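You operate a simulated robot arm through the tools that you are given. There is no shell and no other tool.

The job below is to be done with a simulated two-armed robot. You get a single attempt, and the scene is never put back.

JOB
Clamp the blue rib, tap its bulge flat and stand the straight edge along it.
Fine: put the mallet back on its rest. Set down upright: mallet.

Only the result counts: the job must be done as asked and must still hold three seconds after the hand-in. Knocking over, shifting, dropping, spilling or breaking anything else fails it.

ROBOT AND FRAMES
Two 7-joint arms with fingered hands on one trunk that stands fixed in place. Base frame: the origin is at the foot of the trunk, x ahead of it, y to its left, z up. Lengths are in m, angles in degrees, forces in N, time in s.
The left shoulder is at [0.05, 0.214, 0.869], the right one opposite. With the tool pointing down near the work surface each hand reaches from about 0.4 to 0.9 m from the base axis, measured 20 degrees to its own side. Payload 3 kg a hand.
Tool frame (each hand has its own): the origin (TCP) lies between the finger pads and is the grasp point; the fingertips stand 0.026 m ahead of it; z points along the fingers, y is the line along which they close. Largest opening 0.132 m; the body of the gripper starts 0.073 m behind the TCP. The gripper is a hand of 3 fingers: y runs from the thumb to the fingers, the wrist lies at [0, 0, -0.229] in the tool frame, and closing takes about 1.5 s.
Orientation is that of the tool frame in the base frame, as a unit quaternion [x, y, z, w]. With the fingers straight down and closing along the base's y, the tool's x points along the base's -x, its y along +y and its z along -z.

CONTROLS
- The arms move only by the tool play_rows. It takes "left_motion", "right_motion" or both (then of equal length, played together; a hand with none holds still); each is a list that holds one entry, the list of rows, each a list of 6 numbers: the shift along the base's x, y, z in m, then the turn, a rotation vector about the base's x, y, z in degrees. In form: [[[tx, ty, tz, ax, ay, az], ...]]. A call has 1 to 20 rows; each row is the pose to reach, as a shift and turn from the pose commanded when the call began. "left_hand" and "right_hand" are, for a hand that has rows, the finger opening in m, from 0 to 0.132, set as the call begins (left out, the last holds). Rows are played at 5 a second. More than 0.05 m and 8.6 degrees between two rows, or a gripper value outside its range, and nothing of the call is played. A pose out of reach is approached as far as the arm can. The call stops where the force on the tool passes 90 N (or 10 N more than at its start, if that is more) or the arm is blocked; 0.2 s more then pass. Each finger travels about 0.072 m/s and halts on what it meets, pressing with about 28 N; the grip force reading is that of the motor and also rises with nothing between the fingers. The clock runs only during rows and for 0.2 s after the last one: add rows that repeat a pose to give the fingers time. It gives the time, the measured TCP pose, the force on the tool (base axes), the opening and the grip force at its end, in the units of the frame above (readings bear some noise), with the torque about the TCP (base axes, N m) and any sound that the robot's microphone picked up, and new pictures: "show" is both (left out), scene, wrist or none (wrist: the cameras of the hands that moved).
- Cameras (640 x 400 px; columns grow to the right, rows downward): "scene" is now at [0.0296, -0.0073, 1.4936]; the picture's right is [-0.10, -1.00, 0.00], its down [-0.71, 0.07, -0.70] and it looks along [0.69, -0.07, -0.72] (base axes); focal length 309 px, centre (320, 200). "left" rides on the left gripper at [-0.061, 0.003, -0.092] in its tool frame; the picture's right is [-0.05, -1.00, 0.00], its down [0.83, -0.04, -0.56] and it looks along [0.55, -0.03, 0.83] (tool axes); focal length 230 px, centre (320, 200). "right" rides on the right gripper at [0.061, 0.003, -0.092] in its tool frame; the picture's right is [-0.05, 1.00, 0.00], its down [-0.83, -0.04, -0.56] and it looks along [-0.55, -0.03, 0.83] (tool axes); focal length 230 px, centre (320, 200). There is no depth. A picture from a camera that has moved, and an enlarged one, comes with that camera's place and axes in the base frame and with its lens.
- preshape(shape, hand): the hand has 3 fingers and takes this shape, open, in about a second: jaw (thumb against the fingers, like two jaws); tri (thumb and two fingers); tip (a fingertip pinch); poke (one finger out to press); point (the index stretched); flat (the hand flat); cup (the hand cupped); fist (a fist). The gripper value then closes the fingers along that shape, each until it touches; the sizes above hold for jaw. It gives what a move gives, with no picture.
- turn_head(pan, tilt): turns the head with the scene camera to pan (to the left, within 86 degrees either way) and tilt (down, from -29 to 69), counted from straight ahead of the robot. It gives what a move gives, and a new picture of the scene camera.
- zoom(camera, box): a new picture of the part [left, top, right, bottom] of that camera's present view, enlarged. No time passes.
- sign_off(): hands the job in; it is judged then, once.

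Places have to be worked out from the pictures, the camera data and where the tool is seen. Open the grippers and draw the arms clear of the work before you hand the job in, unless the task says otherwise.

The tools are called after "Call:" as a command line: name --argument value ..., lists and objects as JSON in quotes. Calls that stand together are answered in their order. play_rows: Moves the arms, as the interface text tells. Its arguments: {"type":"object","properties":{"left_motion":{"type":"array","items":{"type":"array","items":{"type":"array","items":{"type":"number"}}}},"left_hand":{"type":"number"},"right_motion":{"type":"array","items":{"type":"array","items":{"type":"array","items":{"type":"number"}}}},"right_hand":{"type":"number"},"show":{"type":"string","enum":["both","scene","wrist","none"]}},"required":[]} The other tools are called the same way: preshape (shape, hand) gives the hand a shape; turn_head (pan, tilt) turns the head that bears the scene camera; zoom (camera, box) takes an enlarged picture of a part of a camera's view; sign_off () hands the job in.

At the start:

```text
time_s: 0.0
left_tcp_pos: [0.5282, 0.0753, 1.1746]
left_tcp_rot: [0.099, 0.995, 0.001, 0.001]
left_force: [-0.8, -0.4, -0.4]
left_torque: [-0.02, 0.0, -0.04]
left_opening: 0.1316
left_gripper_force: 0.1
left_shape: jaw
right_tcp_pos: [0.4547, -0.2783, 1.2249]
right_tcp_rot: [0.1, 0.995, 0.0, 0.0]
right_force: [0.3, -0.9, -0.2]
right_torque: [-0.02, -0.01, 0.01]
right_opening: 0.1316
right_gripper_force: 0.1
right_shape: jaw
head pan, tilt: [-5.7, 45.9]
```

scene: 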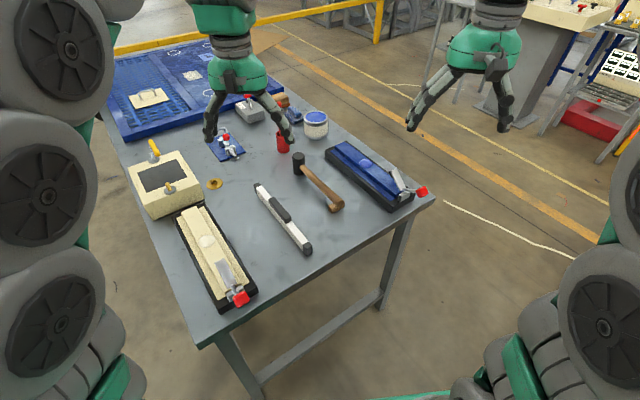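
right: 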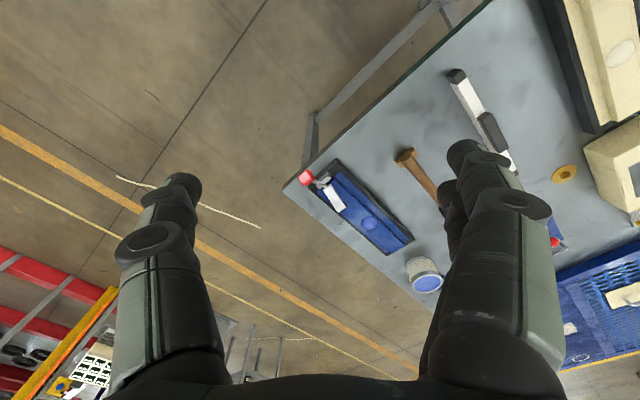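
left: 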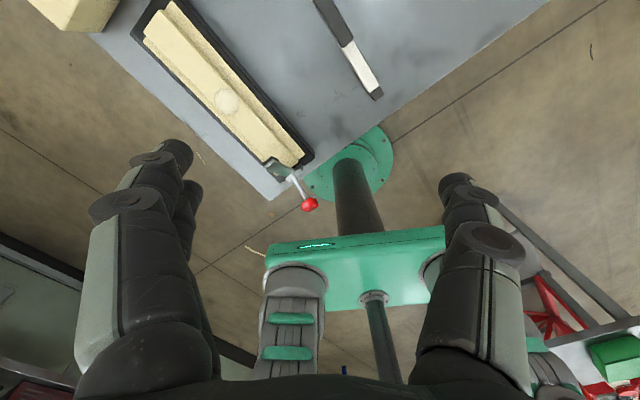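

The scene shows a blue rib fixture at right with a red-handled toggle clamp, a mallet lying on the table, a straight edge (level-like bar), and other items. I zoom in to see the details before moving.

Call:
zoom --camera "scene" --box '[300, 120, 450, 220]'

Call:
zoom --camera "scene" --box '[230, 120, 370, 270]'

Call:
zoom --camera "scene" --box '[120, 80, 340, 200]'

Call:
zoom --camera "right" --box '[280, 40, 560, 300]'

Call:
zoom --camera "scene" --box '[160, 190, 280, 320]'

```text
4.00 times, centred on (375, 170) of scene
camera zoom: at [0.0296, -0.0073, 1.4936], right [-0.1, -1.0, 0.0], down [-0.71, 0.07, -0.7], along [0.69, -0.07, -0.72], focal length 1236 px, centre (100, 320)
```

zoom: 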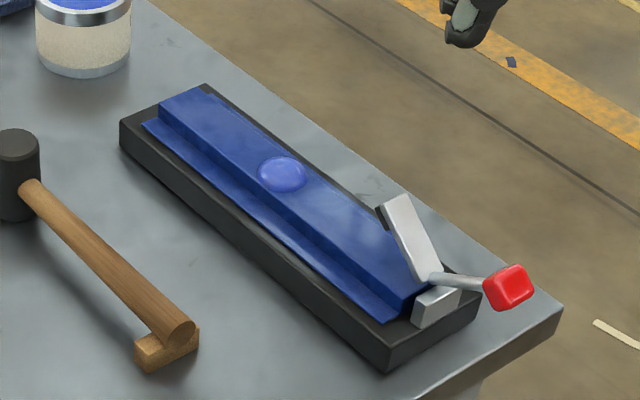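

```text
2.67 times, centred on (300, 195) of scene
camera zoom: at [0.0296, -0.0073, 1.4936], right [-0.1, -1.0, 0.0], down [-0.71, 0.07, -0.7], along [0.69, -0.07, -0.72], focal length 824 px, centre (373, 213)
```

zoom: 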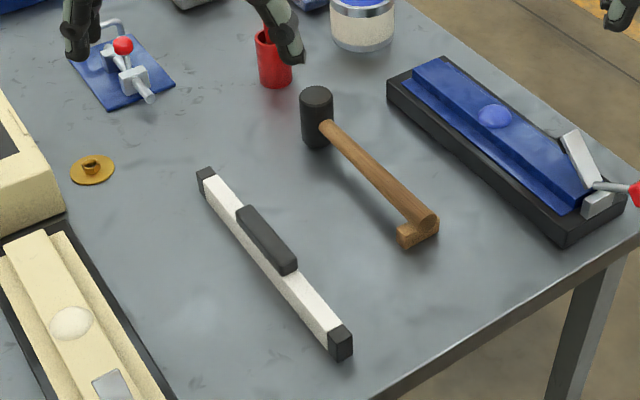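

```text
2.91 times, centred on (230, 140) of scene
camera zoom: at [0.0296, -0.0073, 1.4936], right [-0.1, -1.0, 0.0], down [-0.71, 0.07, -0.7], along [0.69, -0.07, -0.72], focal length 899 px, centre (582, 374)
```

zoom: 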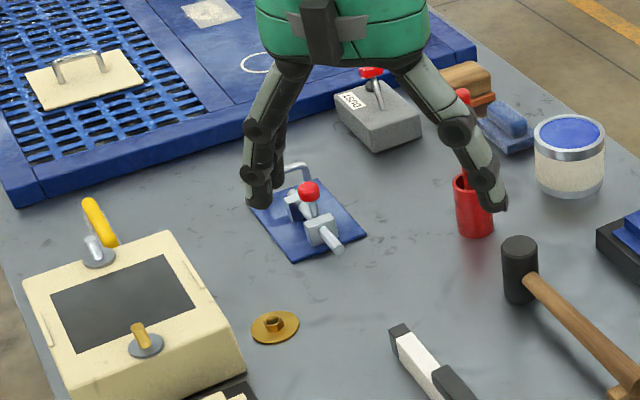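

```text
1.54 times, centred on (420, 170) of right
camera zoom: at [0.3945, -0.2637, 1.318], right [0.25, 0.97, 0.0], down [0.81, -0.21, 0.56], along [0.54, -0.14, -0.83], focal length 354 px, centre (166, 246)
```

zoom: 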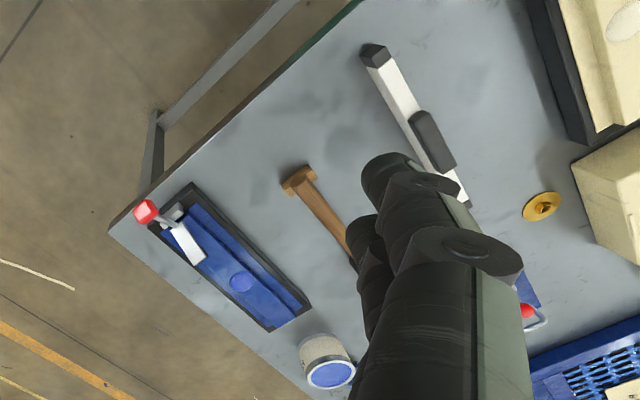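

```text
3.08 times, centred on (220, 255) of scene
camera zoom: at [0.0296, -0.0073, 1.4936], right [-0.1, -1.0, 0.0], down [-0.71, 0.07, -0.7], along [0.69, -0.07, -0.72], focal length 951 px, centre (628, 31)
```

zoom: 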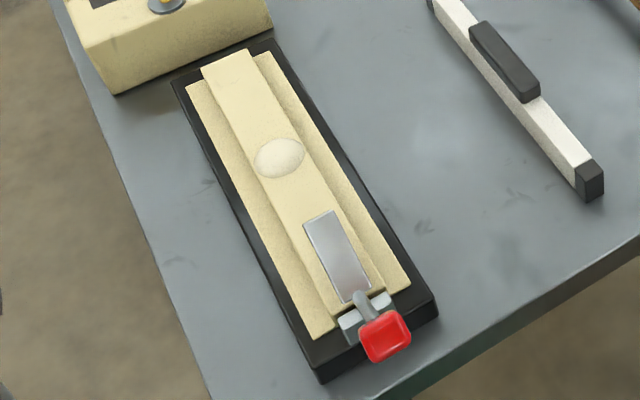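

Triangulating with both cameras, the red knob is near (0.605,-0.346,0.90), the rib runs at about 30° yaw with its bulge near (0.78,-0.23), and the table top is around z≈0.80. I bring the right hand's camera closer to the clamp to study it, and move the left hand up and out of the way.

Call:
play_rows --right_motion '[[[0.01, -0.01, -0.04, 0, 0, 0], [0.02, -0.02, -0.08, 0, 0, 0], [0.03, -0.04, -0.12, 0, 0, 0], [0.04, -0.05, -0.16, 0, 0, 0], [0.045, -0.06, -0.19, 0, 0, 0], [0.045, -0.06, -0.19, 0, 0, 0]]]' --left_motion '[[[-0.03, 0.03, 0, 0, 0, 0], [-0.06, 0.06, 0, 0, 0, 0], [-0.09, 0.09, 0, 0, 0, 0], [-0.12, 0.12, 0, 0, 0, 0], [-0.15, 0.15, 0, 0, 0, 0], [-0.15, 0.15, 0, 0, 0, 0]]]'

```text
time_s: 1.4
left_tcp_pos: [0.3785, 0.2251, 1.1724]
left_tcp_rot: [0.099, 0.995, 0.001, 0.001]
left_force: [-0.4, 0.3, 0.2]
left_torque: [-0.03, -0.04, -0.02]
left_opening: 0.1317
left_gripper_force: 0.0
left_shape: jaw
right_tcp_pos: [0.5007, -0.3389, 1.0332]
right_tcp_rot: [0.098, 0.995, 0.0, 0.0]
right_force: [-0.2, -0.4, 1.2]
right_torque: [-0.01, 0.01, 0.0]
right_opening: 0.132
right_gripper_force: 0.0
right_shape: jaw
head pan, tilt: [-5.7, 45.9]
camera right: at [0.442, -0.3235, 1.1246], right [0.25, 0.97, 0.0], down [0.81, -0.21, 0.55], along [0.54, -0.14, -0.83], focal length 230 px, centre (320, 200)
camera left: at [0.4392, 0.2153, 1.2634], right [-0.15, -0.99, 0.0], down [-0.82, 0.12, 0.56], along [-0.55, 0.08, -0.83], focal length 230 px, centre (320, 200)
```

scene: 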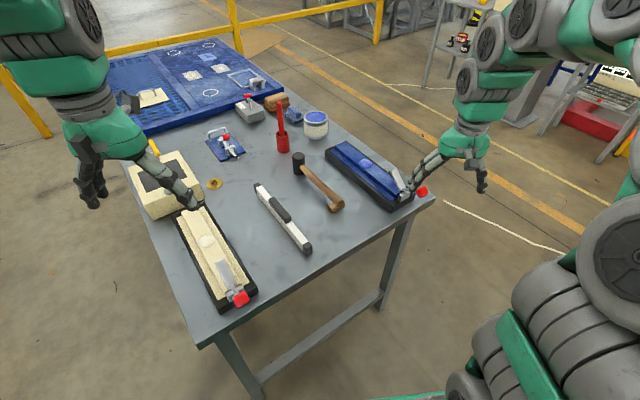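
right: 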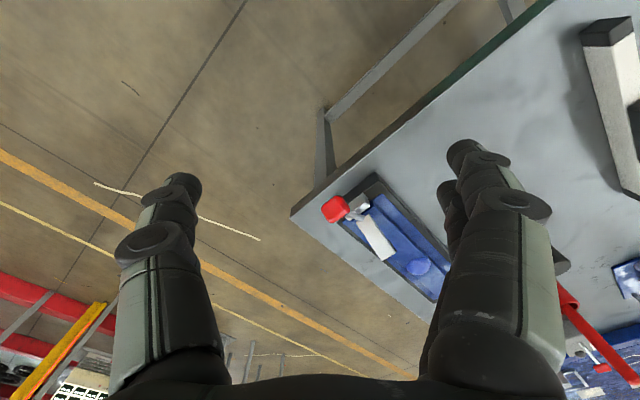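
left: 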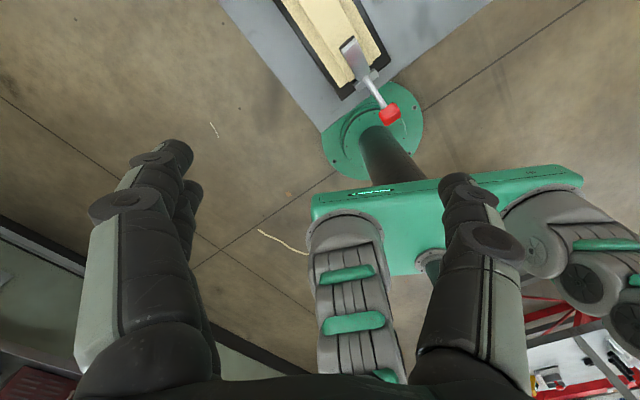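

The right camera now sees the blue fixture near the image centre. I zoom on it to learn how the clamp, ridge and flanges are shaped.

Call:
zoom --camera "right" --box '[280, 150, 480, 310]'

Call:
zoom --camera "scene" --box '[310, 130, 440, 220]'

Call:
zoom --camera "scene" --box '[200, 70, 360, 180]'

Call:
zoom --camera "left" --box '[280, 0, 440, 130]'

```text
2.50 times, centred on (380, 230) of right
camera zoom: at [0.442, -0.3235, 1.1246], right [0.25, 0.97, 0.0], down [0.81, -0.21, 0.55], along [0.54, -0.14, -0.83], focal length 575 px, centre (170, 125)
```

zoom: 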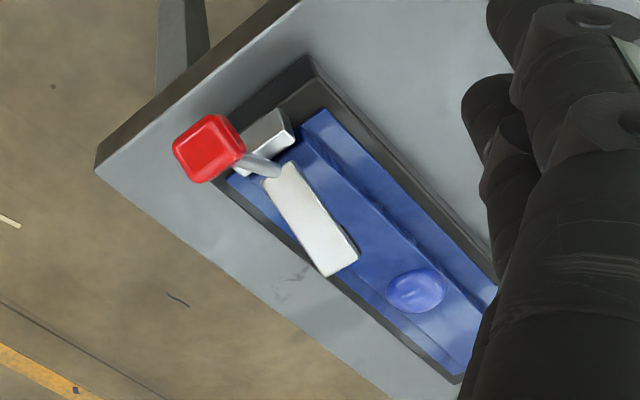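

```text
4.44 times, centred on (375, 175) of scene
camera zoom: at [0.0296, -0.0073, 1.4936], right [-0.1, -1.0, 0.0], down [-0.71, 0.07, -0.7], along [0.69, -0.07, -0.72], focal length 1374 px, centre (76, 311)
```

zoom: 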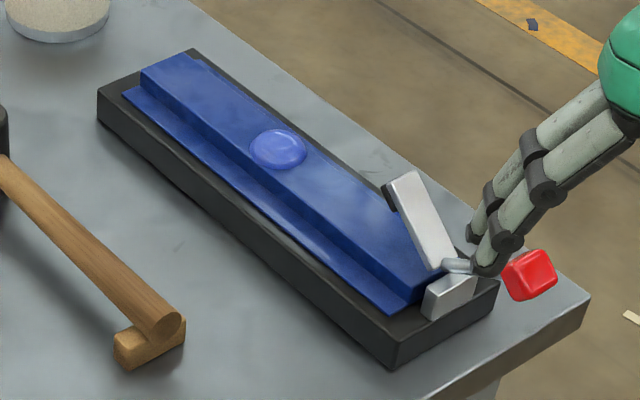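

```text
3.64 times, centred on (280, 125) of scene
camera zoom: at [0.0296, -0.0073, 1.4936], right [-0.1, -1.0, 0.0], down [-0.71, 0.07, -0.7], along [0.69, -0.07, -0.72], focal length 1124 px, centre (466, 473)
```

zoom: 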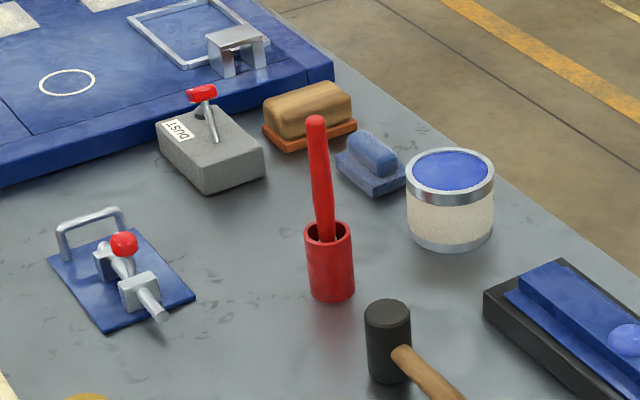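

```text
3.08 times, centred on (360, 65) of left
camera zoom: at [0.4392, 0.2153, 1.2634], right [-0.15, -0.99, 0.0], down [-0.82, 0.12, 0.56], along [-0.55, 0.08, -0.83], focal length 708 px, centre (197, 615)
```

zoom: 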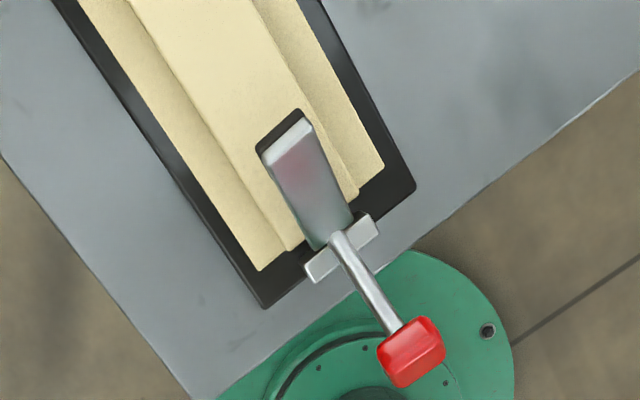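

The clamp is a V-shaped lever: pivot ≈(0.641,-0.317,0.878), arm tip ≈(0.691,-0.292,0.907) raised about 30°, handle knob raised on the other side. I'll close the right hand and bring it above the arm tip, with the tool y turned square to the rib.

Call:
play_rows --right_motion '[[[0.03, 0.008, 0, 0, 0, 7], [0.06, 0.016, 0, 0, 0, 14], [0.09, 0.024, 0, 0, 0, 21], [0.12, 0.032, 0, 0, 0, 28], [0.15, 0.04, 0, 0, 0, 35], [0.183, 0.047, -0.01, 0, 0, 41.5], [0.183, 0.047, -0.03, 0, 0, 41.5], [0.183, 0.047, -0.03, 0, 0, 41.5]]]' --right_hand 0.0

```text
time_s: 3.2
left_tcp_pos: [0.3784, 0.2255, 1.1718]
left_tcp_rot: [0.1, 0.995, 0.001, -0.001]
left_force: [-0.1, 0.4, -1.2]
left_torque: [-0.01, -0.02, -0.02]
left_opening: 0.1317
left_gripper_force: 0.0
left_shape: jaw
right_tcp_pos: [0.6811, -0.2897, 1.0069]
right_tcp_rot: [-0.26, 0.966, 0.0, 0.0]
right_force: [-0.4, 0.0, 0.0]
right_torque: [-0.02, 0.01, -0.01]
right_opening: 0.0
right_gripper_force: 28.0
right_shape: jaw
head pan, tilt: [-5.7, 45.9]
camera right: at [0.6261, -0.3193, 1.0997], right [-0.46, 0.89, 0.0], down [0.74, 0.38, 0.56], along [0.49, 0.25, -0.83], focal length 230 px, centre (320, 200)
```

scene: 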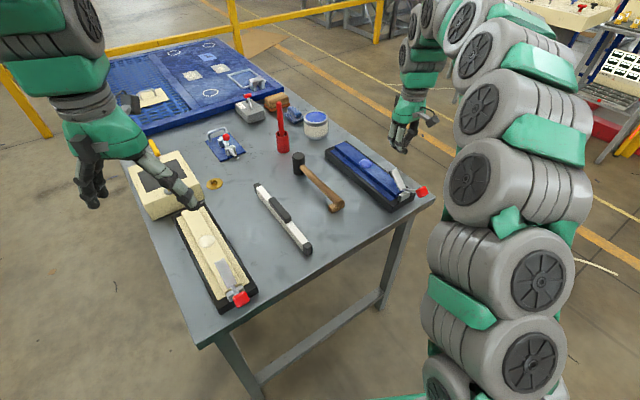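
right: 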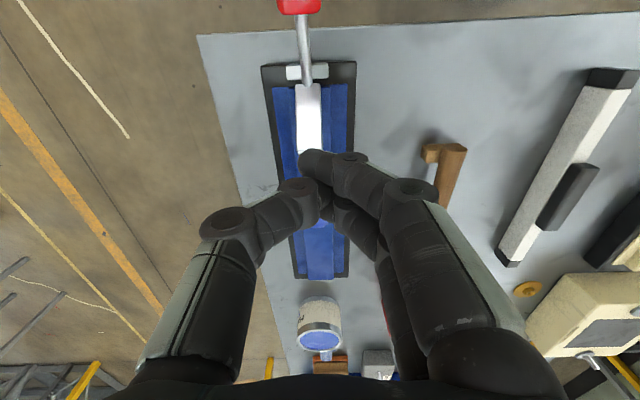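

The closed fingers are above the clamp arm and the tool axes match the rib direction well. I zoom the wrist view to check the relation of fingertip, arm and rib.

Call:
zoom --camera "right" --box '[220, 0, 420, 300]'

Call:
zoom --camera "right" --box '[400, 40, 640, 300]'

Call:
zoom --camera "scene" --box '[310, 110, 440, 220]'

```text
1.33 times, centred on (320, 150) of right
camera zoom: at [0.6261, -0.3193, 1.0997], right [-0.46, 0.89, 0.0], down [0.74, 0.38, 0.56], along [0.49, 0.25, -0.83], focal length 307 px, centre (320, 267)
```

zoom: 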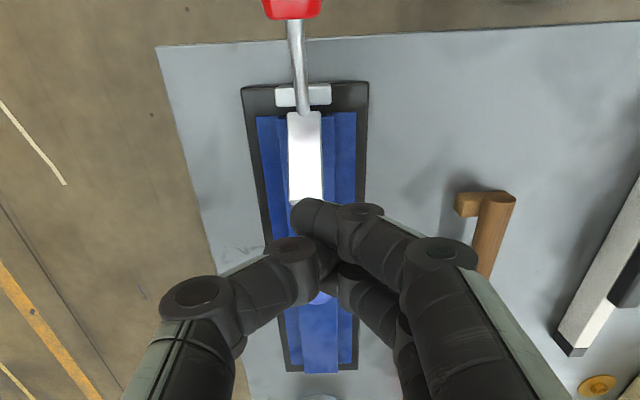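

```text
1.54 times, centred on (520, 170) of right
camera zoom: at [0.6261, -0.3193, 1.0997], right [-0.46, 0.89, 0.0], down [0.74, 0.38, 0.56], along [0.49, 0.25, -0.83], focal length 354 px, centre (12, 246)
```

zoom: 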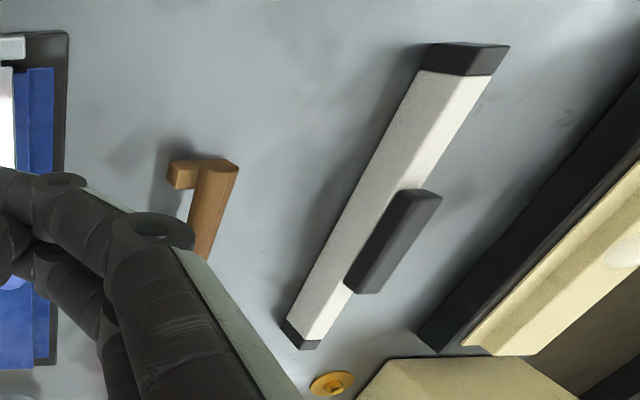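

```text
3.64 times, centred on (375, 165) of scene
camera zoom: at [0.0296, -0.0073, 1.4936], right [-0.1, -1.0, 0.0], down [-0.71, 0.07, -0.7], along [0.69, -0.07, -0.72], focal length 1124 px, centre (120, 327)
```

zoom: 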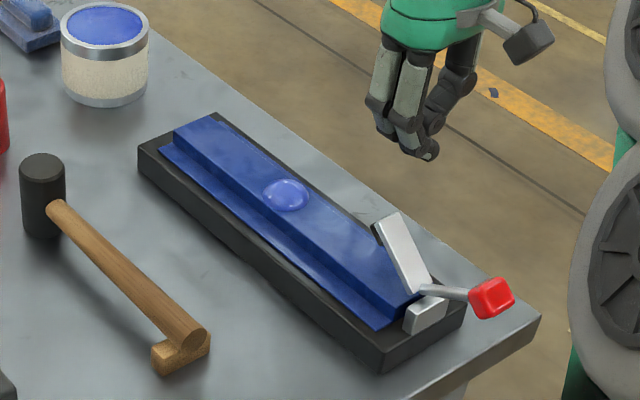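

The fingertip sits over the arm roughly 5 cm out from the pivot. I lower it straight down towards contact in small steps.

Call:
play_rows --right_motion '[[[0, 0, -0.03, 0, 0, 0], [0, 0, -0.055, 0, 0, 0], [0, 0, -0.065, 0, 0, 0], [0, 0, -0.072, 0, 0, 0], [0, 0, -0.079, 0, 0, 0]]]' --right_hand 0.0 --show "scene"

Call:
zoom --camera "scene" --box '[310, 110, 440, 220]'

```text
time_s: 4.4
left_tcp_pos: [0.378, 0.2234, 1.1724]
left_tcp_rot: [0.099, 0.995, 0.001, 0.0]
left_force: [0.1, -0.7, -0.1]
left_torque: [-0.01, 0.0, 0.03]
left_opening: 0.1319
left_gripper_force: 0.1
left_shape: jaw
right_tcp_pos: [0.6814, -0.2913, 0.9277]
right_tcp_rot: [-0.26, 0.966, 0.0, 0.0]
right_force: [-0.9, -0.3, 0.5]
right_torque: [0.02, 0.03, 0.01]
right_opening: 0.0
right_gripper_force: 28.0
right_shape: jaw
head pan, tilt: [-5.7, 45.9]
```

scene: 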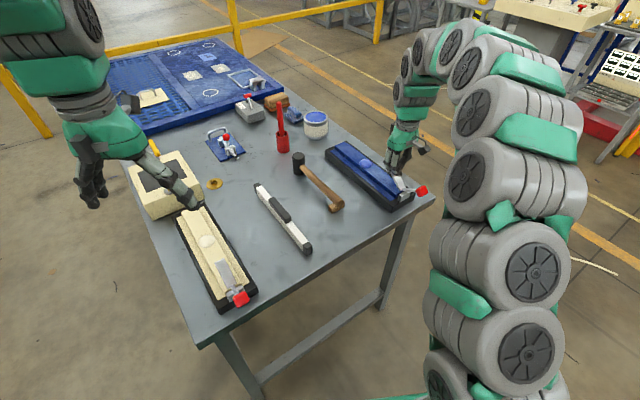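

```text
3.64 times, centred on (375, 165) of scene
camera zoom: at [0.0296, -0.0073, 1.4936], right [-0.1, -1.0, 0.0], down [-0.71, 0.07, -0.7], along [0.69, -0.07, -0.72], focal length 1124 px, centre (120, 327)
```

zoom: 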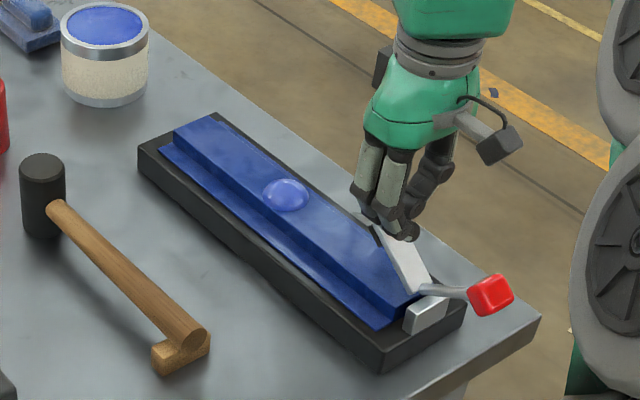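

The fingertip looks just above the arm's outer half with no contact force yet. I continue down in small steps to push the arm onto the rib.

Call:
play_rows --right_motion '[[[0, 0, -0.006, 0, 0, 0], [0, 0, -0.012, 0, 0, 0], [0, 0, -0.018, 0, 0, 0], [0, 0, -0.024, 0, 0, 0], [0, 0, -0.028, 0, 0, 0]]]' --right_hand 0.0 --show "scene"

Call:
zoom --camera "scene" --box '[310, 110, 440, 220]'

```text
time_s: 5.6
left_tcp_pos: [0.3776, 0.2245, 1.1725]
left_tcp_rot: [0.099, 0.995, 0.0, 0.0]
left_force: [-0.1, -1.0, -1.1]
left_torque: [-0.02, 0.02, 0.02]
left_opening: 0.132
left_gripper_force: 0.0
left_shape: jaw
right_tcp_pos: [0.6818, -0.2926, 0.8975]
right_tcp_rot: [-0.259, 0.966, 0.0, 0.0]
right_force: [0.3, 0.3, 0.0]
right_torque: [0.02, 0.0, 0.02]
right_opening: 0.0002
right_gripper_force: 27.8
right_shape: jaw
head pan, tilt: [-5.7, 45.9]
```

scene: 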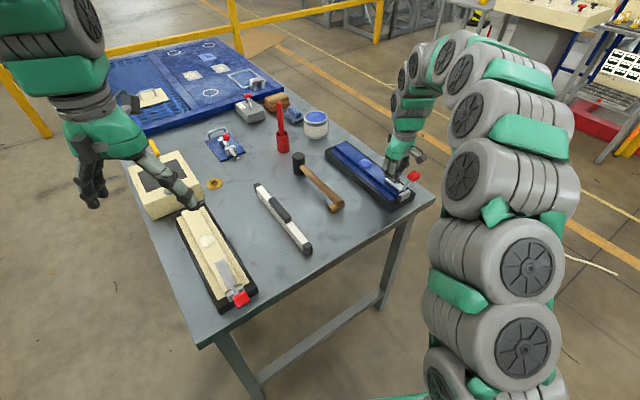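

```text
3.64 times, centred on (375, 165) of scene
camera zoom: at [0.0296, -0.0073, 1.4936], right [-0.1, -1.0, 0.0], down [-0.71, 0.07, -0.7], along [0.69, -0.07, -0.72], focal length 1124 px, centre (120, 327)
```

zoom: 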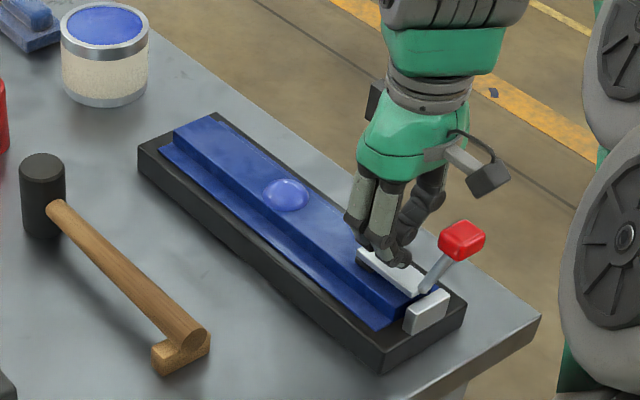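

The arm has swung down and the handle has risen to about 60°. I press on a few millimetres until a clear contact force shows it is fully on the rib.

Call:
play_rows --right_motion '[[[0, 0, -0.004, 0, 0, 0], [0, 0, -0.008, 0, 0, 0], [0, 0, -0.011, 0, 0, 0], [0, 0, -0.014, 0, 0, 0]]]' --right_hand 0.0 --show "scene"

Call:
zoom --camera "scene" --box '[310, 110, 440, 220]'

```text
time_s: 6.6
left_tcp_pos: [0.3777, 0.2246, 1.172]
left_tcp_rot: [0.099, 0.995, 0.0, 0.0]
left_force: [0.4, -0.8, -0.7]
left_torque: [0.0, 0.01, -0.04]
left_opening: 0.132
left_gripper_force: 0.0
left_shape: jaw
right_tcp_pos: [0.6833, -0.2907, 0.8849]
right_tcp_rot: [-0.26, 0.966, 0.0, -0.001]
right_force: [-4.1, 4.3, 17.4]
right_torque: [-0.06, 0.03, -0.06]
right_opening: 0.0
right_gripper_force: 28.1
right_shape: jaw
head pan, tilt: [-5.7, 45.9]
```

scene: 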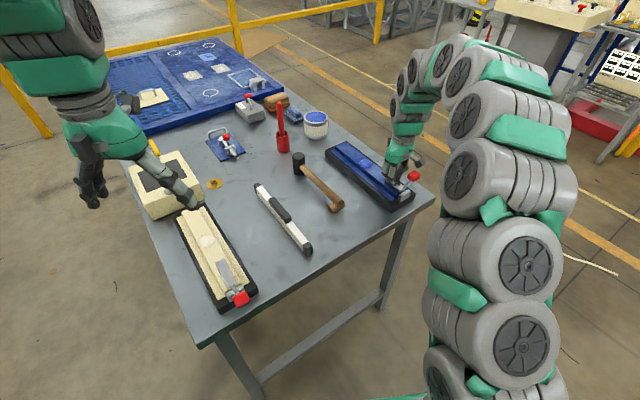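

```text
3.64 times, centred on (375, 165) of scene
camera zoom: at [0.0293, -0.0071, 1.4936], right [-0.1, -1.0, 0.0], down [-0.71, 0.07, -0.7], along [0.69, -0.07, -0.72], focal length 1124 px, centre (120, 327)
```

zoom: 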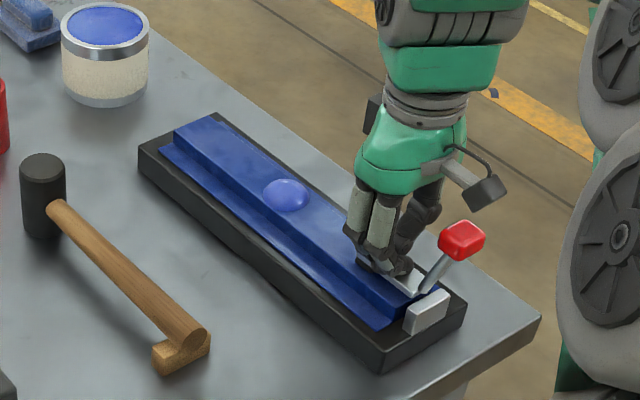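

Contact at about 17 N with the arm down. I lift off to see whether the clamp stays closed and take a close view of it.

Call:
play_rows --right_motion '[[[0, 0, 0.03, 0, 0, 0], [-0.02, 0.02, 0.07, 0, 0, 0], [-0.05, 0.05, 0.1, 0, 0, 0], [-0.09, 0.07, 0.12, 0, 0, 0], [-0.12, 0.08, 0.13, 0, 0, 0], [-0.12, 0.08, 0.13, 0, 0, 0]]]' --right_hand 0.1

Call:
zoom --camera "scene" --box '[350, 150, 440, 220]'

Call:
zoom --camera "right" --box '[200, 50, 450, 300]'

```text
refused: row 3 steps farther than a row can; nothing moved
```

```text
5.71 times, centred on (395, 185) of scene
camera zoom: at [0.0293, -0.0071, 1.4936], right [-0.1, -1.0, 0.0], down [-0.71, 0.07, -0.7], along [0.69, -0.07, -0.72], focal length 1766 px, centre (-109, 286)
```

zoom: 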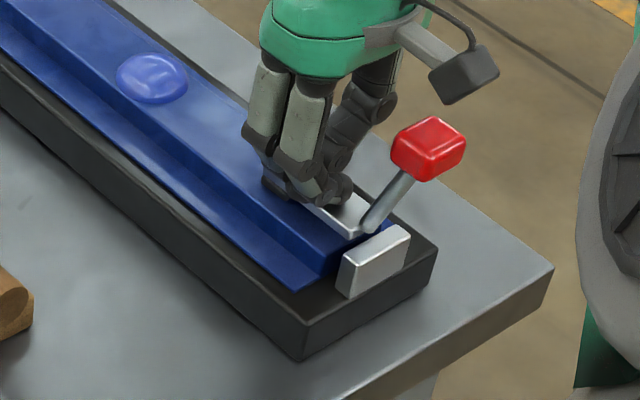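

```text
1.60 times, centred on (325, 175) of right
camera zoom: at [0.6273, -0.32, 0.9781], right [-0.46, 0.89, 0.0], down [0.74, 0.38, 0.56], along [0.49, 0.25, -0.83], focal length 368 px, centre (312, 240)
```

zoom: 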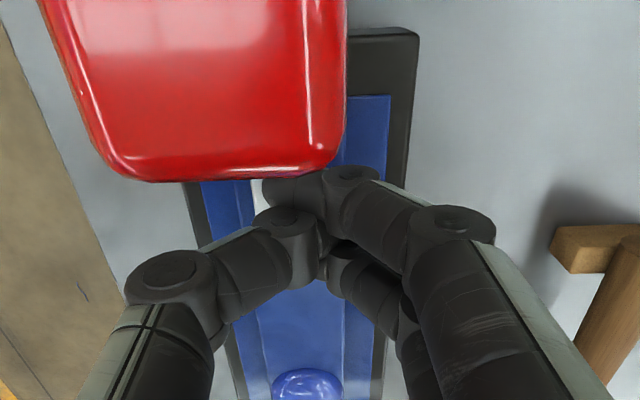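

The motion was refused (a step was too long). I lift straight up with fingers still closed, then back off with smaller steps.

Call:
play_rows --right_motion '[[[0, 0, 0.03, 0, 0, 0], [0, 0, 0.065, 0, 0, 0], [0, 0, 0.1, 0, 0, 0], [-0.03, 0.02, 0.125, 0, 0, 0], [-0.06, 0.05, 0.14, 0, 0, 0], [-0.09, 0.08, 0.14, 0, 0, 0], [-0.12, 0.1, 0.14, 0, 0, 0], [-0.12, 0.1, 0.14, 0, 0, 0]]]' --right_hand 0.0

Call:
zoom --camera "scene" --box '[350, 150, 440, 220]'

Call:
zoom --camera "right" --box '[100, 50, 400, 250]'

```text
time_s: 8.4
left_tcp_pos: [0.3786, 0.2252, 1.1727]
left_tcp_rot: [0.099, 0.995, 0.0, 0.0]
left_force: [0.0, -0.3, 0.4]
left_torque: [-0.03, 0.01, -0.05]
left_opening: 0.1318
left_gripper_force: 0.0
left_shape: jaw
right_tcp_pos: [0.5612, -0.1897, 1.0241]
right_tcp_rot: [-0.26, 0.966, 0.0, 0.0]
right_force: [-0.8, 0.2, -0.6]
right_torque: [0.02, 0.01, -0.03]
right_opening: 0.0002
right_gripper_force: 28.0
right_shape: jaw
head pan, tilt: [-5.7, 45.9]
camera right: at [0.5061, -0.217, 1.1171], right [-0.46, 0.89, 0.0], down [0.74, 0.38, 0.56], along [0.49, 0.25, -0.83], focal length 230 px, centre (320, 200)
```

scene: 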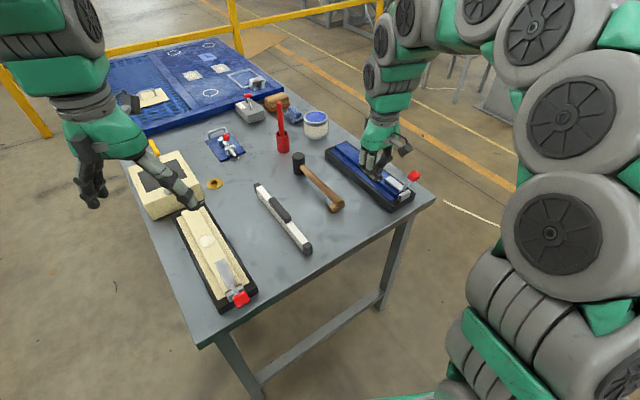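
right: 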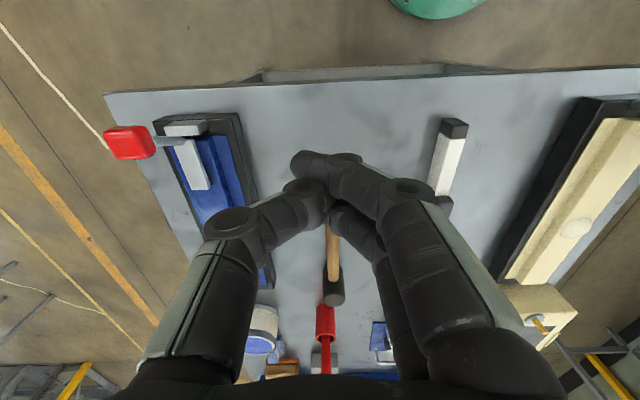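

```text
5.71 times, centred on (395, 185) of scene
camera zoom: at [0.0296, -0.0073, 1.4936], right [-0.1, -1.0, 0.0], down [-0.71, 0.07, -0.7], along [0.69, -0.07, -0.72], focal length 1766 px, centre (-109, 286)
```

zoom: 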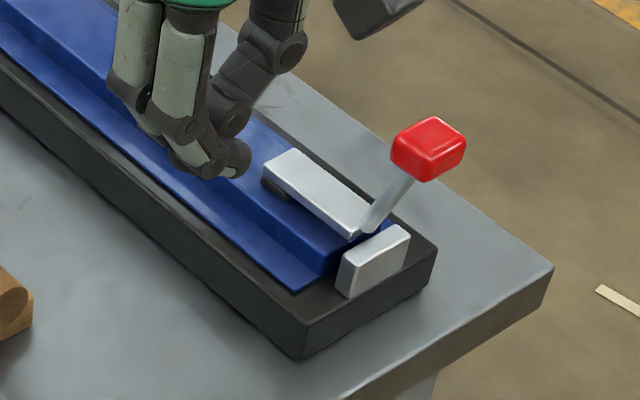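

```text
2.00 times, centred on (250, 150) of right
camera zoom: at [0.5061, -0.217, 1.1171], right [-0.46, 0.89, 0.0], down [0.74, 0.38, 0.56], along [0.49, 0.25, -0.83], focal length 460 px, centre (460, 300)
```

zoom: 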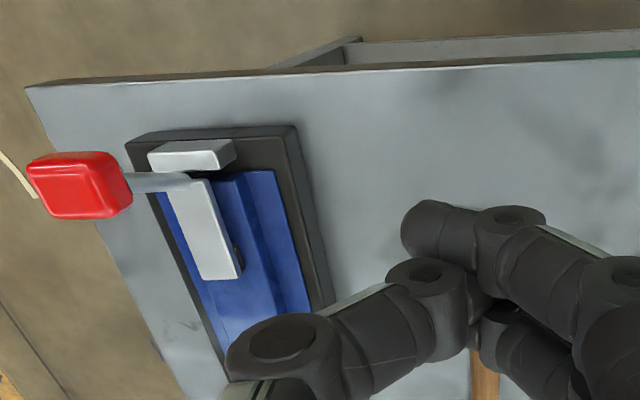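

The clamp now lies flat with its pad on the rib and stays by itself. Next I open the right hand and raise it a bit to get a clear wrist view of the mallet.

Call:
play_rows --right_motion '[[[0, 0.01, 0.03, 0, 0, 0], [0, 0.02, 0.06, 0, 0, 0], [0, 0.02, 0.08, 0, 0, 0], [0, 0.02, 0.08, 0, 0, 0], [0, 0.02, 0.08, 0, 0, 0], [0, 0.02, 0.08, 0, 0, 0], [0, 0.02, 0.08, 0, 0, 0], [0, 0.02, 0.08, 0, 0, 0]]]' --right_hand 0.132

Call:
zoom --camera "right" --box '[220, 100, 420, 330]'

Call:
zoom --camera "scene" --box '[280, 140, 360, 220]'

```text
time_s: 10.2
left_tcp_pos: [0.3789, 0.224, 1.1735]
left_tcp_rot: [0.1, 0.995, 0.001, 0.0]
left_force: [-0.5, 0.4, -0.5]
left_torque: [0.03, 0.0, 0.0]
left_opening: 0.1317
left_gripper_force: 0.0
left_shape: jaw
right_tcp_pos: [0.5614, -0.1712, 1.1028]
right_tcp_rot: [-0.26, 0.966, 0.0, 0.0]
right_force: [0.5, 0.9, -0.7]
right_torque: [0.02, 0.0, 0.0]
right_opening: 0.132
right_gripper_force: 0.0
right_shape: jaw
head pan, tilt: [-5.7, 45.9]
camera right: at [0.506, -0.1997, 1.1962], right [-0.46, 0.89, 0.0], down [0.74, 0.38, 0.56], along [0.49, 0.25, -0.83], focal length 230 px, centre (320, 200)
```

scene: 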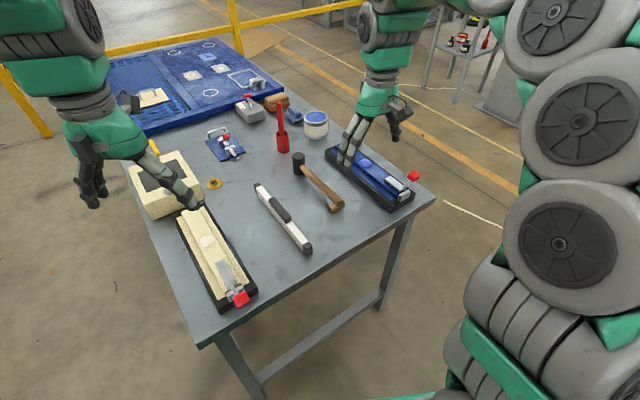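
right: 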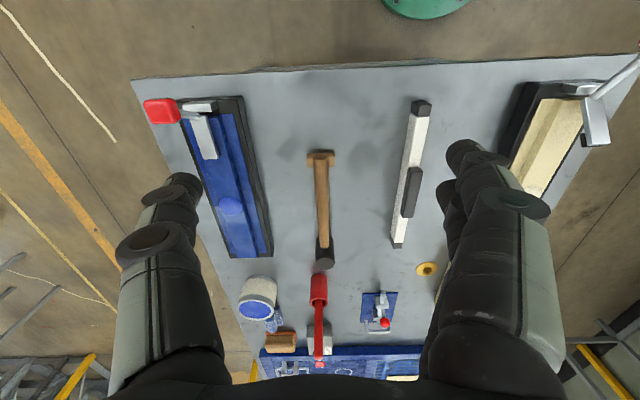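

```text
1.74 times, centred on (320, 215) of right
camera zoom: at [0.506, -0.1997, 1.1962], right [-0.46, 0.89, 0.0], down [0.74, 0.38, 0.56], along [0.49, 0.25, -0.83], focal length 400 px, centre (320, 174)
```

zoom: 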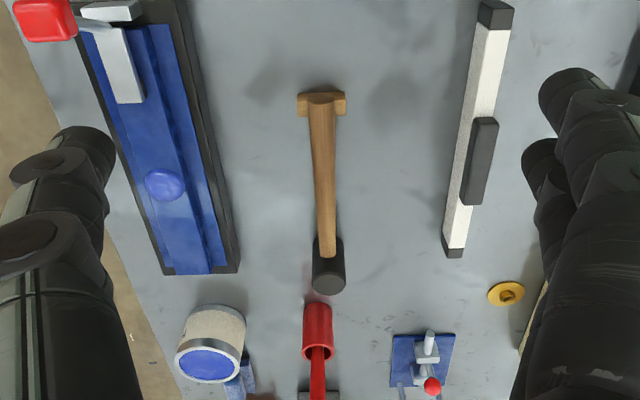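

```text
5.00 times, centred on (320, 180) of scene
camera zoom: at [0.0296, -0.0073, 1.4936], right [-0.1, -1.0, 0.0], down [-0.71, 0.07, -0.7], along [0.69, -0.07, -0.72], focal length 1545 px, centre (320, 300)
```

zoom: 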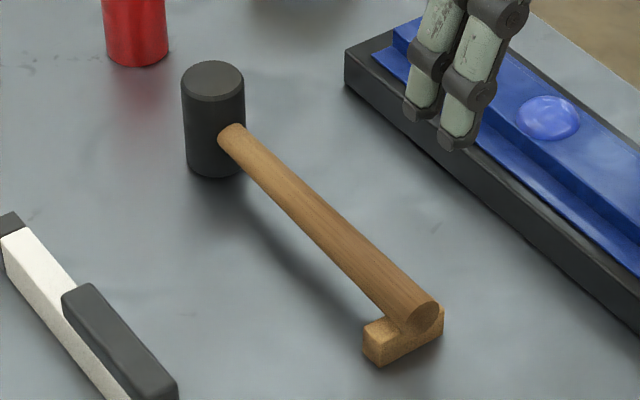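

Triangulation puts the mallet head top at about (0.837,-0.018,0.864), handle end at (0.639,-0.131,0.841), handle along 29.7°, table ≈0.79. I move the right hand above the handle about 8.5 cm behind the head, with opening 0.09.

Call:
play_rows --right_motion '[[[0.04, 0.022, -0.005, 0, 0, 0], [0.08, 0.044, -0.015, 0, 0, 0], [0.12, 0.066, -0.03, 0, 0, 0], [0.16, 0.089, -0.06, 0, 0, 0], [0.19, 0.105, -0.095, 0, 0, 0], [0.2016, 0.1112, -0.14, 0, 0, 0], [0.2016, 0.1112, -0.16, 0, 0, 0], [0.2016, 0.1112, -0.16, 0, 0, 0]]]' --right_hand 0.09

Call:
zoom --camera "scene" --box '[270, 110, 370, 220]'

Call:
zoom --camera "right" --box '[220, 50, 420, 330]'

```text
refused: row 4 steps farther than a row can; nothing moved
```

```text
3.64 times, centred on (320, 165) of scene
camera zoom: at [0.0296, -0.0073, 1.4936], right [-0.1, -1.0, 0.0], down [-0.71, 0.07, -0.7], along [0.69, -0.07, -0.72], focal length 1124 px, centre (320, 327)
```

zoom: 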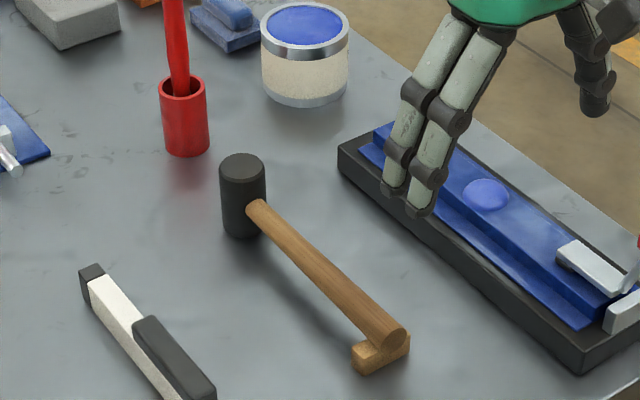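

```text
1.43 times, centred on (320, 190) of right
camera zoom: at [0.506, -0.1997, 1.1962], right [-0.46, 0.89, 0.0], down [0.74, 0.38, 0.56], along [0.49, 0.25, -0.83], focal length 329 px, centre (320, 214)
```

zoom: 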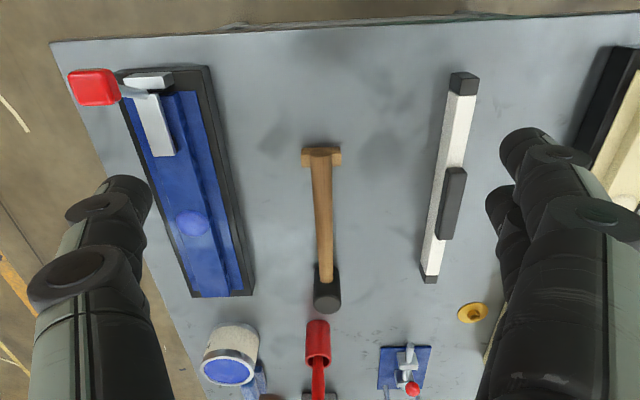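

The step was slightly too long; I replay it with shorter steps.

Call:
play_rows --right_motion '[[[0.035, 0.019, -0.005, 0, 0, 0], [0.07, 0.038, -0.01, 0, 0, 0], [0.105, 0.057, -0.02, 0, 0, 0], [0.14, 0.077, -0.03, 0, 0, 0], [0.17, 0.095, -0.05, 0, 0, 0], [0.19, 0.105, -0.08, 0, 0, 0], [0.2016, 0.1112, -0.11, 0, 0, 0], [0.2016, 0.1112, -0.14, 0, 0, 0], [0.2016, 0.1112, -0.16, 0, 0, 0], [0.2016, 0.1112, -0.16, 0, 0, 0]]]' --right_hand 0.09

Call:
zoom --camera "scene" --box '[270, 110, 370, 220]'

Call:
zoom --camera "right" --box '[220, 50, 420, 330]'

```text
time_s: 12.4
left_tcp_pos: [0.3785, 0.2243, 1.1717]
left_tcp_rot: [0.1, 0.995, 0.0, 0.0]
left_force: [0.3, -0.4, 0.7]
left_torque: [0.02, -0.03, -0.02]
left_opening: 0.1321
left_gripper_force: 0.1
left_shape: jaw
right_tcp_pos: [0.7633, -0.0609, 0.9448]
right_tcp_rot: [-0.259, 0.966, 0.0, 0.0]
right_force: [0.9, 0.8, -0.2]
right_torque: [-0.02, -0.02, -0.02]
right_opening: 0.0902
right_gripper_force: 0.1
right_shape: jaw
head pan, tilt: [-5.7, 45.9]
camera right: at [0.709, -0.0896, 1.037], right [-0.46, 0.89, 0.0], down [0.74, 0.38, 0.56], along [0.49, 0.25, -0.83], focal length 230 px, centre (320, 200)
```

scene: 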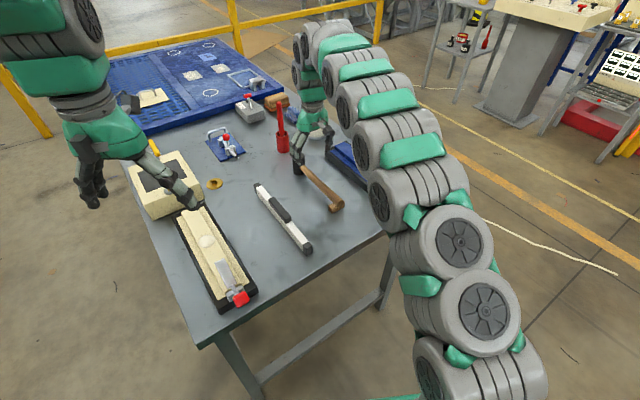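
right: 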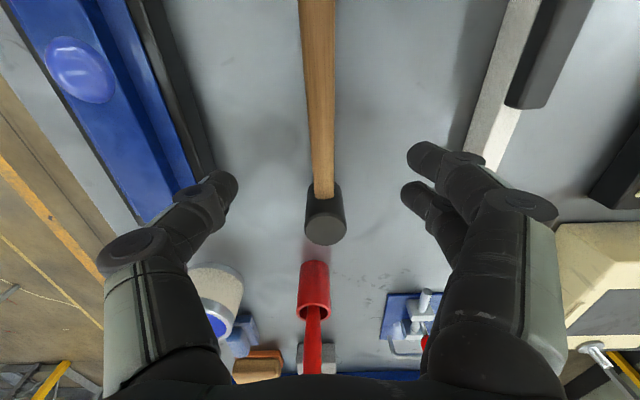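

```text
3.64 times, centred on (320, 165) of scene
camera zoom: at [0.0296, -0.0073, 1.4936], right [-0.1, -1.0, 0.0], down [-0.71, 0.07, -0.7], along [0.69, -0.07, -0.72], focal length 1124 px, centre (320, 327)
```

zoom: 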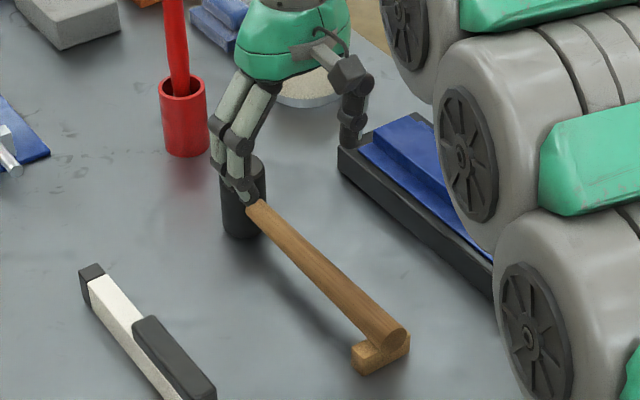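

```text
1.43 times, centred on (320, 190) of right
camera zoom: at [0.709, -0.0896, 1.037], right [-0.46, 0.89, 0.0], down [0.74, 0.38, 0.56], along [0.49, 0.25, -0.83], focal length 329 px, centre (320, 214)
```

zoom: 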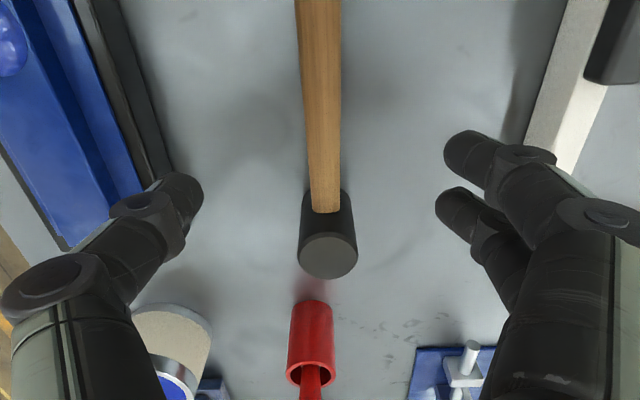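

The handle is centred between the fingers and the head is about 6 cm ahead of the grasp point. I descend to handle height (TCP z≈0.838).

Call:
play_rows --right_motion '[[[0, 0, -0.03, 0, 0, 0], [0, 0, -0.06, 0, 0, 0], [0, 0, -0.085, 0, 0, 0], [0, 0, -0.1, 0, 0, 0], [0, 0, -0.107, 0, 0, 0], [0, 0, -0.107, 0, 0, 0]]]' --right_hand 0.09

Call:
zoom --camera "scene" --box '[270, 110, 370, 220]'

```text
time_s: 13.8
left_tcp_pos: [0.3775, 0.2246, 1.1718]
left_tcp_rot: [0.099, 0.995, 0.0, 0.0]
left_force: [0.0, 1.0, -0.2]
left_torque: [0.0, -0.04, 0.0]
left_opening: 0.1321
left_gripper_force: 0.1
left_shape: jaw
right_tcp_pos: [0.7625, -0.0603, 0.8383]
right_tcp_rot: [-0.259, 0.966, -0.001, 0.0]
right_force: [-0.2, -0.1, -0.4]
right_torque: [0.01, -0.04, -0.02]
right_opening: 0.0901
right_gripper_force: 0.0
right_shape: jaw
head pan, tilt: [-5.7, 45.9]
camera right: at [0.7087, -0.089, 0.9297], right [-0.46, 0.89, 0.0], down [0.74, 0.38, 0.55], along [0.49, 0.25, -0.83], focal length 230 px, centre (320, 200)
```

scene: 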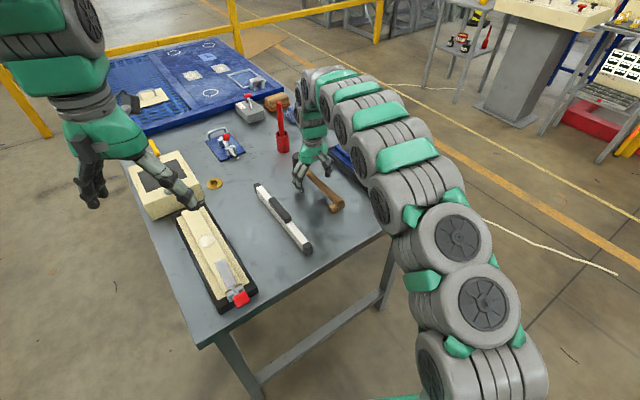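
right: 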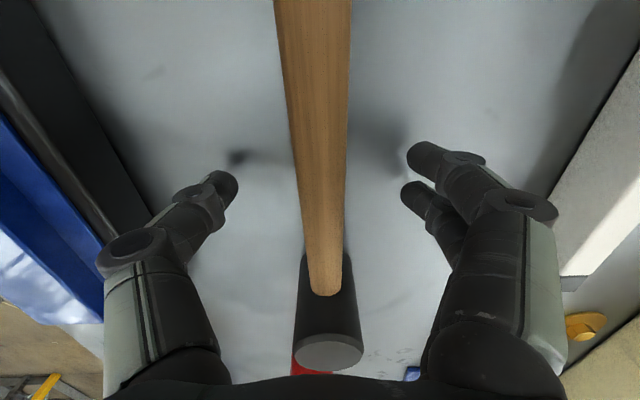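

```text
3.64 times, centred on (320, 165) of scene
camera zoom: at [0.0296, -0.0073, 1.4936], right [-0.1, -1.0, 0.0], down [-0.71, 0.07, -0.7], along [0.69, -0.07, -0.72], focal length 1124 px, centre (320, 327)
```

zoom: 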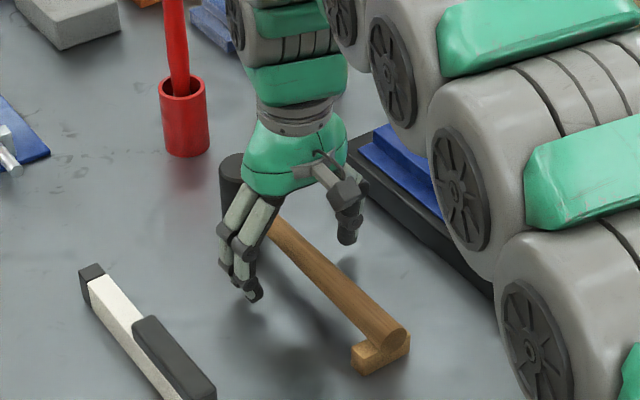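

The fingers straddle the handle, centred. I close the hand and hold to let it grip.

Call:
play_rows --right_motion '[[[0, 0, 0, 0, 0, 0], [0, 0, 0, 0, 0, 0], [0, 0, 0, 0, 0, 0], [0, 0, 0, 0, 0, 0], [0, 0, 0, 0, 0, 0], [0, 0, 0, 0, 0, 0], [0, 0, 0, 0, 0, 0], [0, 0, 0, 0, 0, 0]]]' --right_hand 0.0

Call:
zoom --camera "scene" --box '[270, 110, 370, 220]'

```text
time_s: 15.6
left_tcp_pos: [0.379, 0.2244, 1.1718]
left_tcp_rot: [0.099, 0.995, 0.0, 0.0]
left_force: [0.2, 0.5, 0.5]
left_torque: [0.0, -0.01, 0.01]
left_opening: 0.1318
left_gripper_force: 0.0
left_shape: jaw
right_tcp_pos: [0.7638, -0.0609, 0.8365]
right_tcp_rot: [-0.259, 0.966, 0.0, 0.002]
right_force: [-0.1, -0.3, -2.1]
right_torque: [0.0, 0.02, -0.01]
right_opening: 0.0
right_gripper_force: 28.7
right_shape: jaw
head pan, tilt: [-5.7, 45.9]
camera right: at [0.7088, -0.0889, 0.9298], right [-0.46, 0.89, 0.0], down [0.74, 0.38, 0.56], along [0.49, 0.25, -0.83], focal length 230 px, centre (320, 200)
```

scene: 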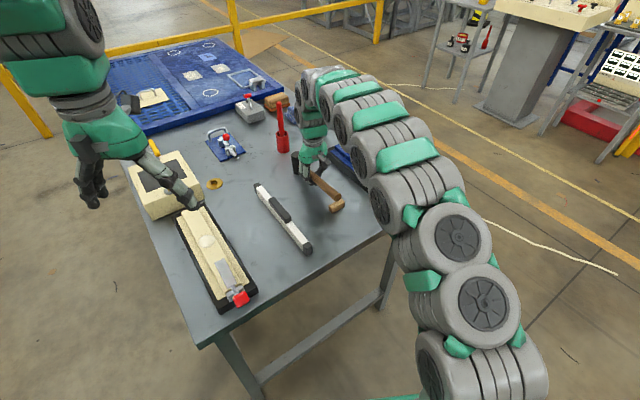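
right: 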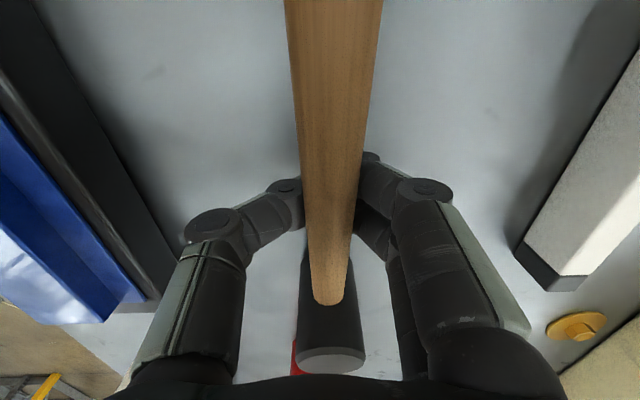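

```text
3.64 times, centred on (320, 165) of scene
camera zoom: at [0.0296, -0.0073, 1.4936], right [-0.1, -1.0, 0.0], down [-0.71, 0.07, -0.7], along [0.69, -0.07, -0.72], focal length 1124 px, centre (320, 327)
```

zoom: 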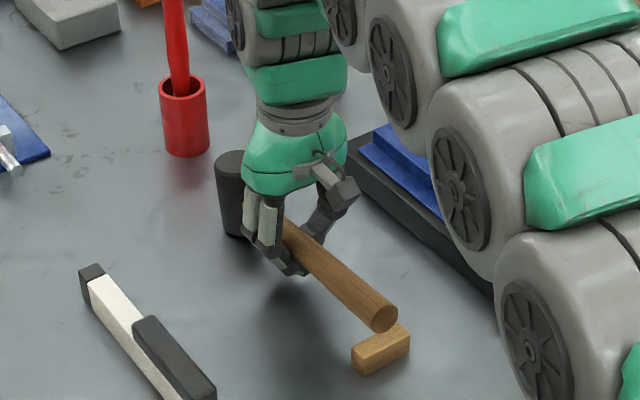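

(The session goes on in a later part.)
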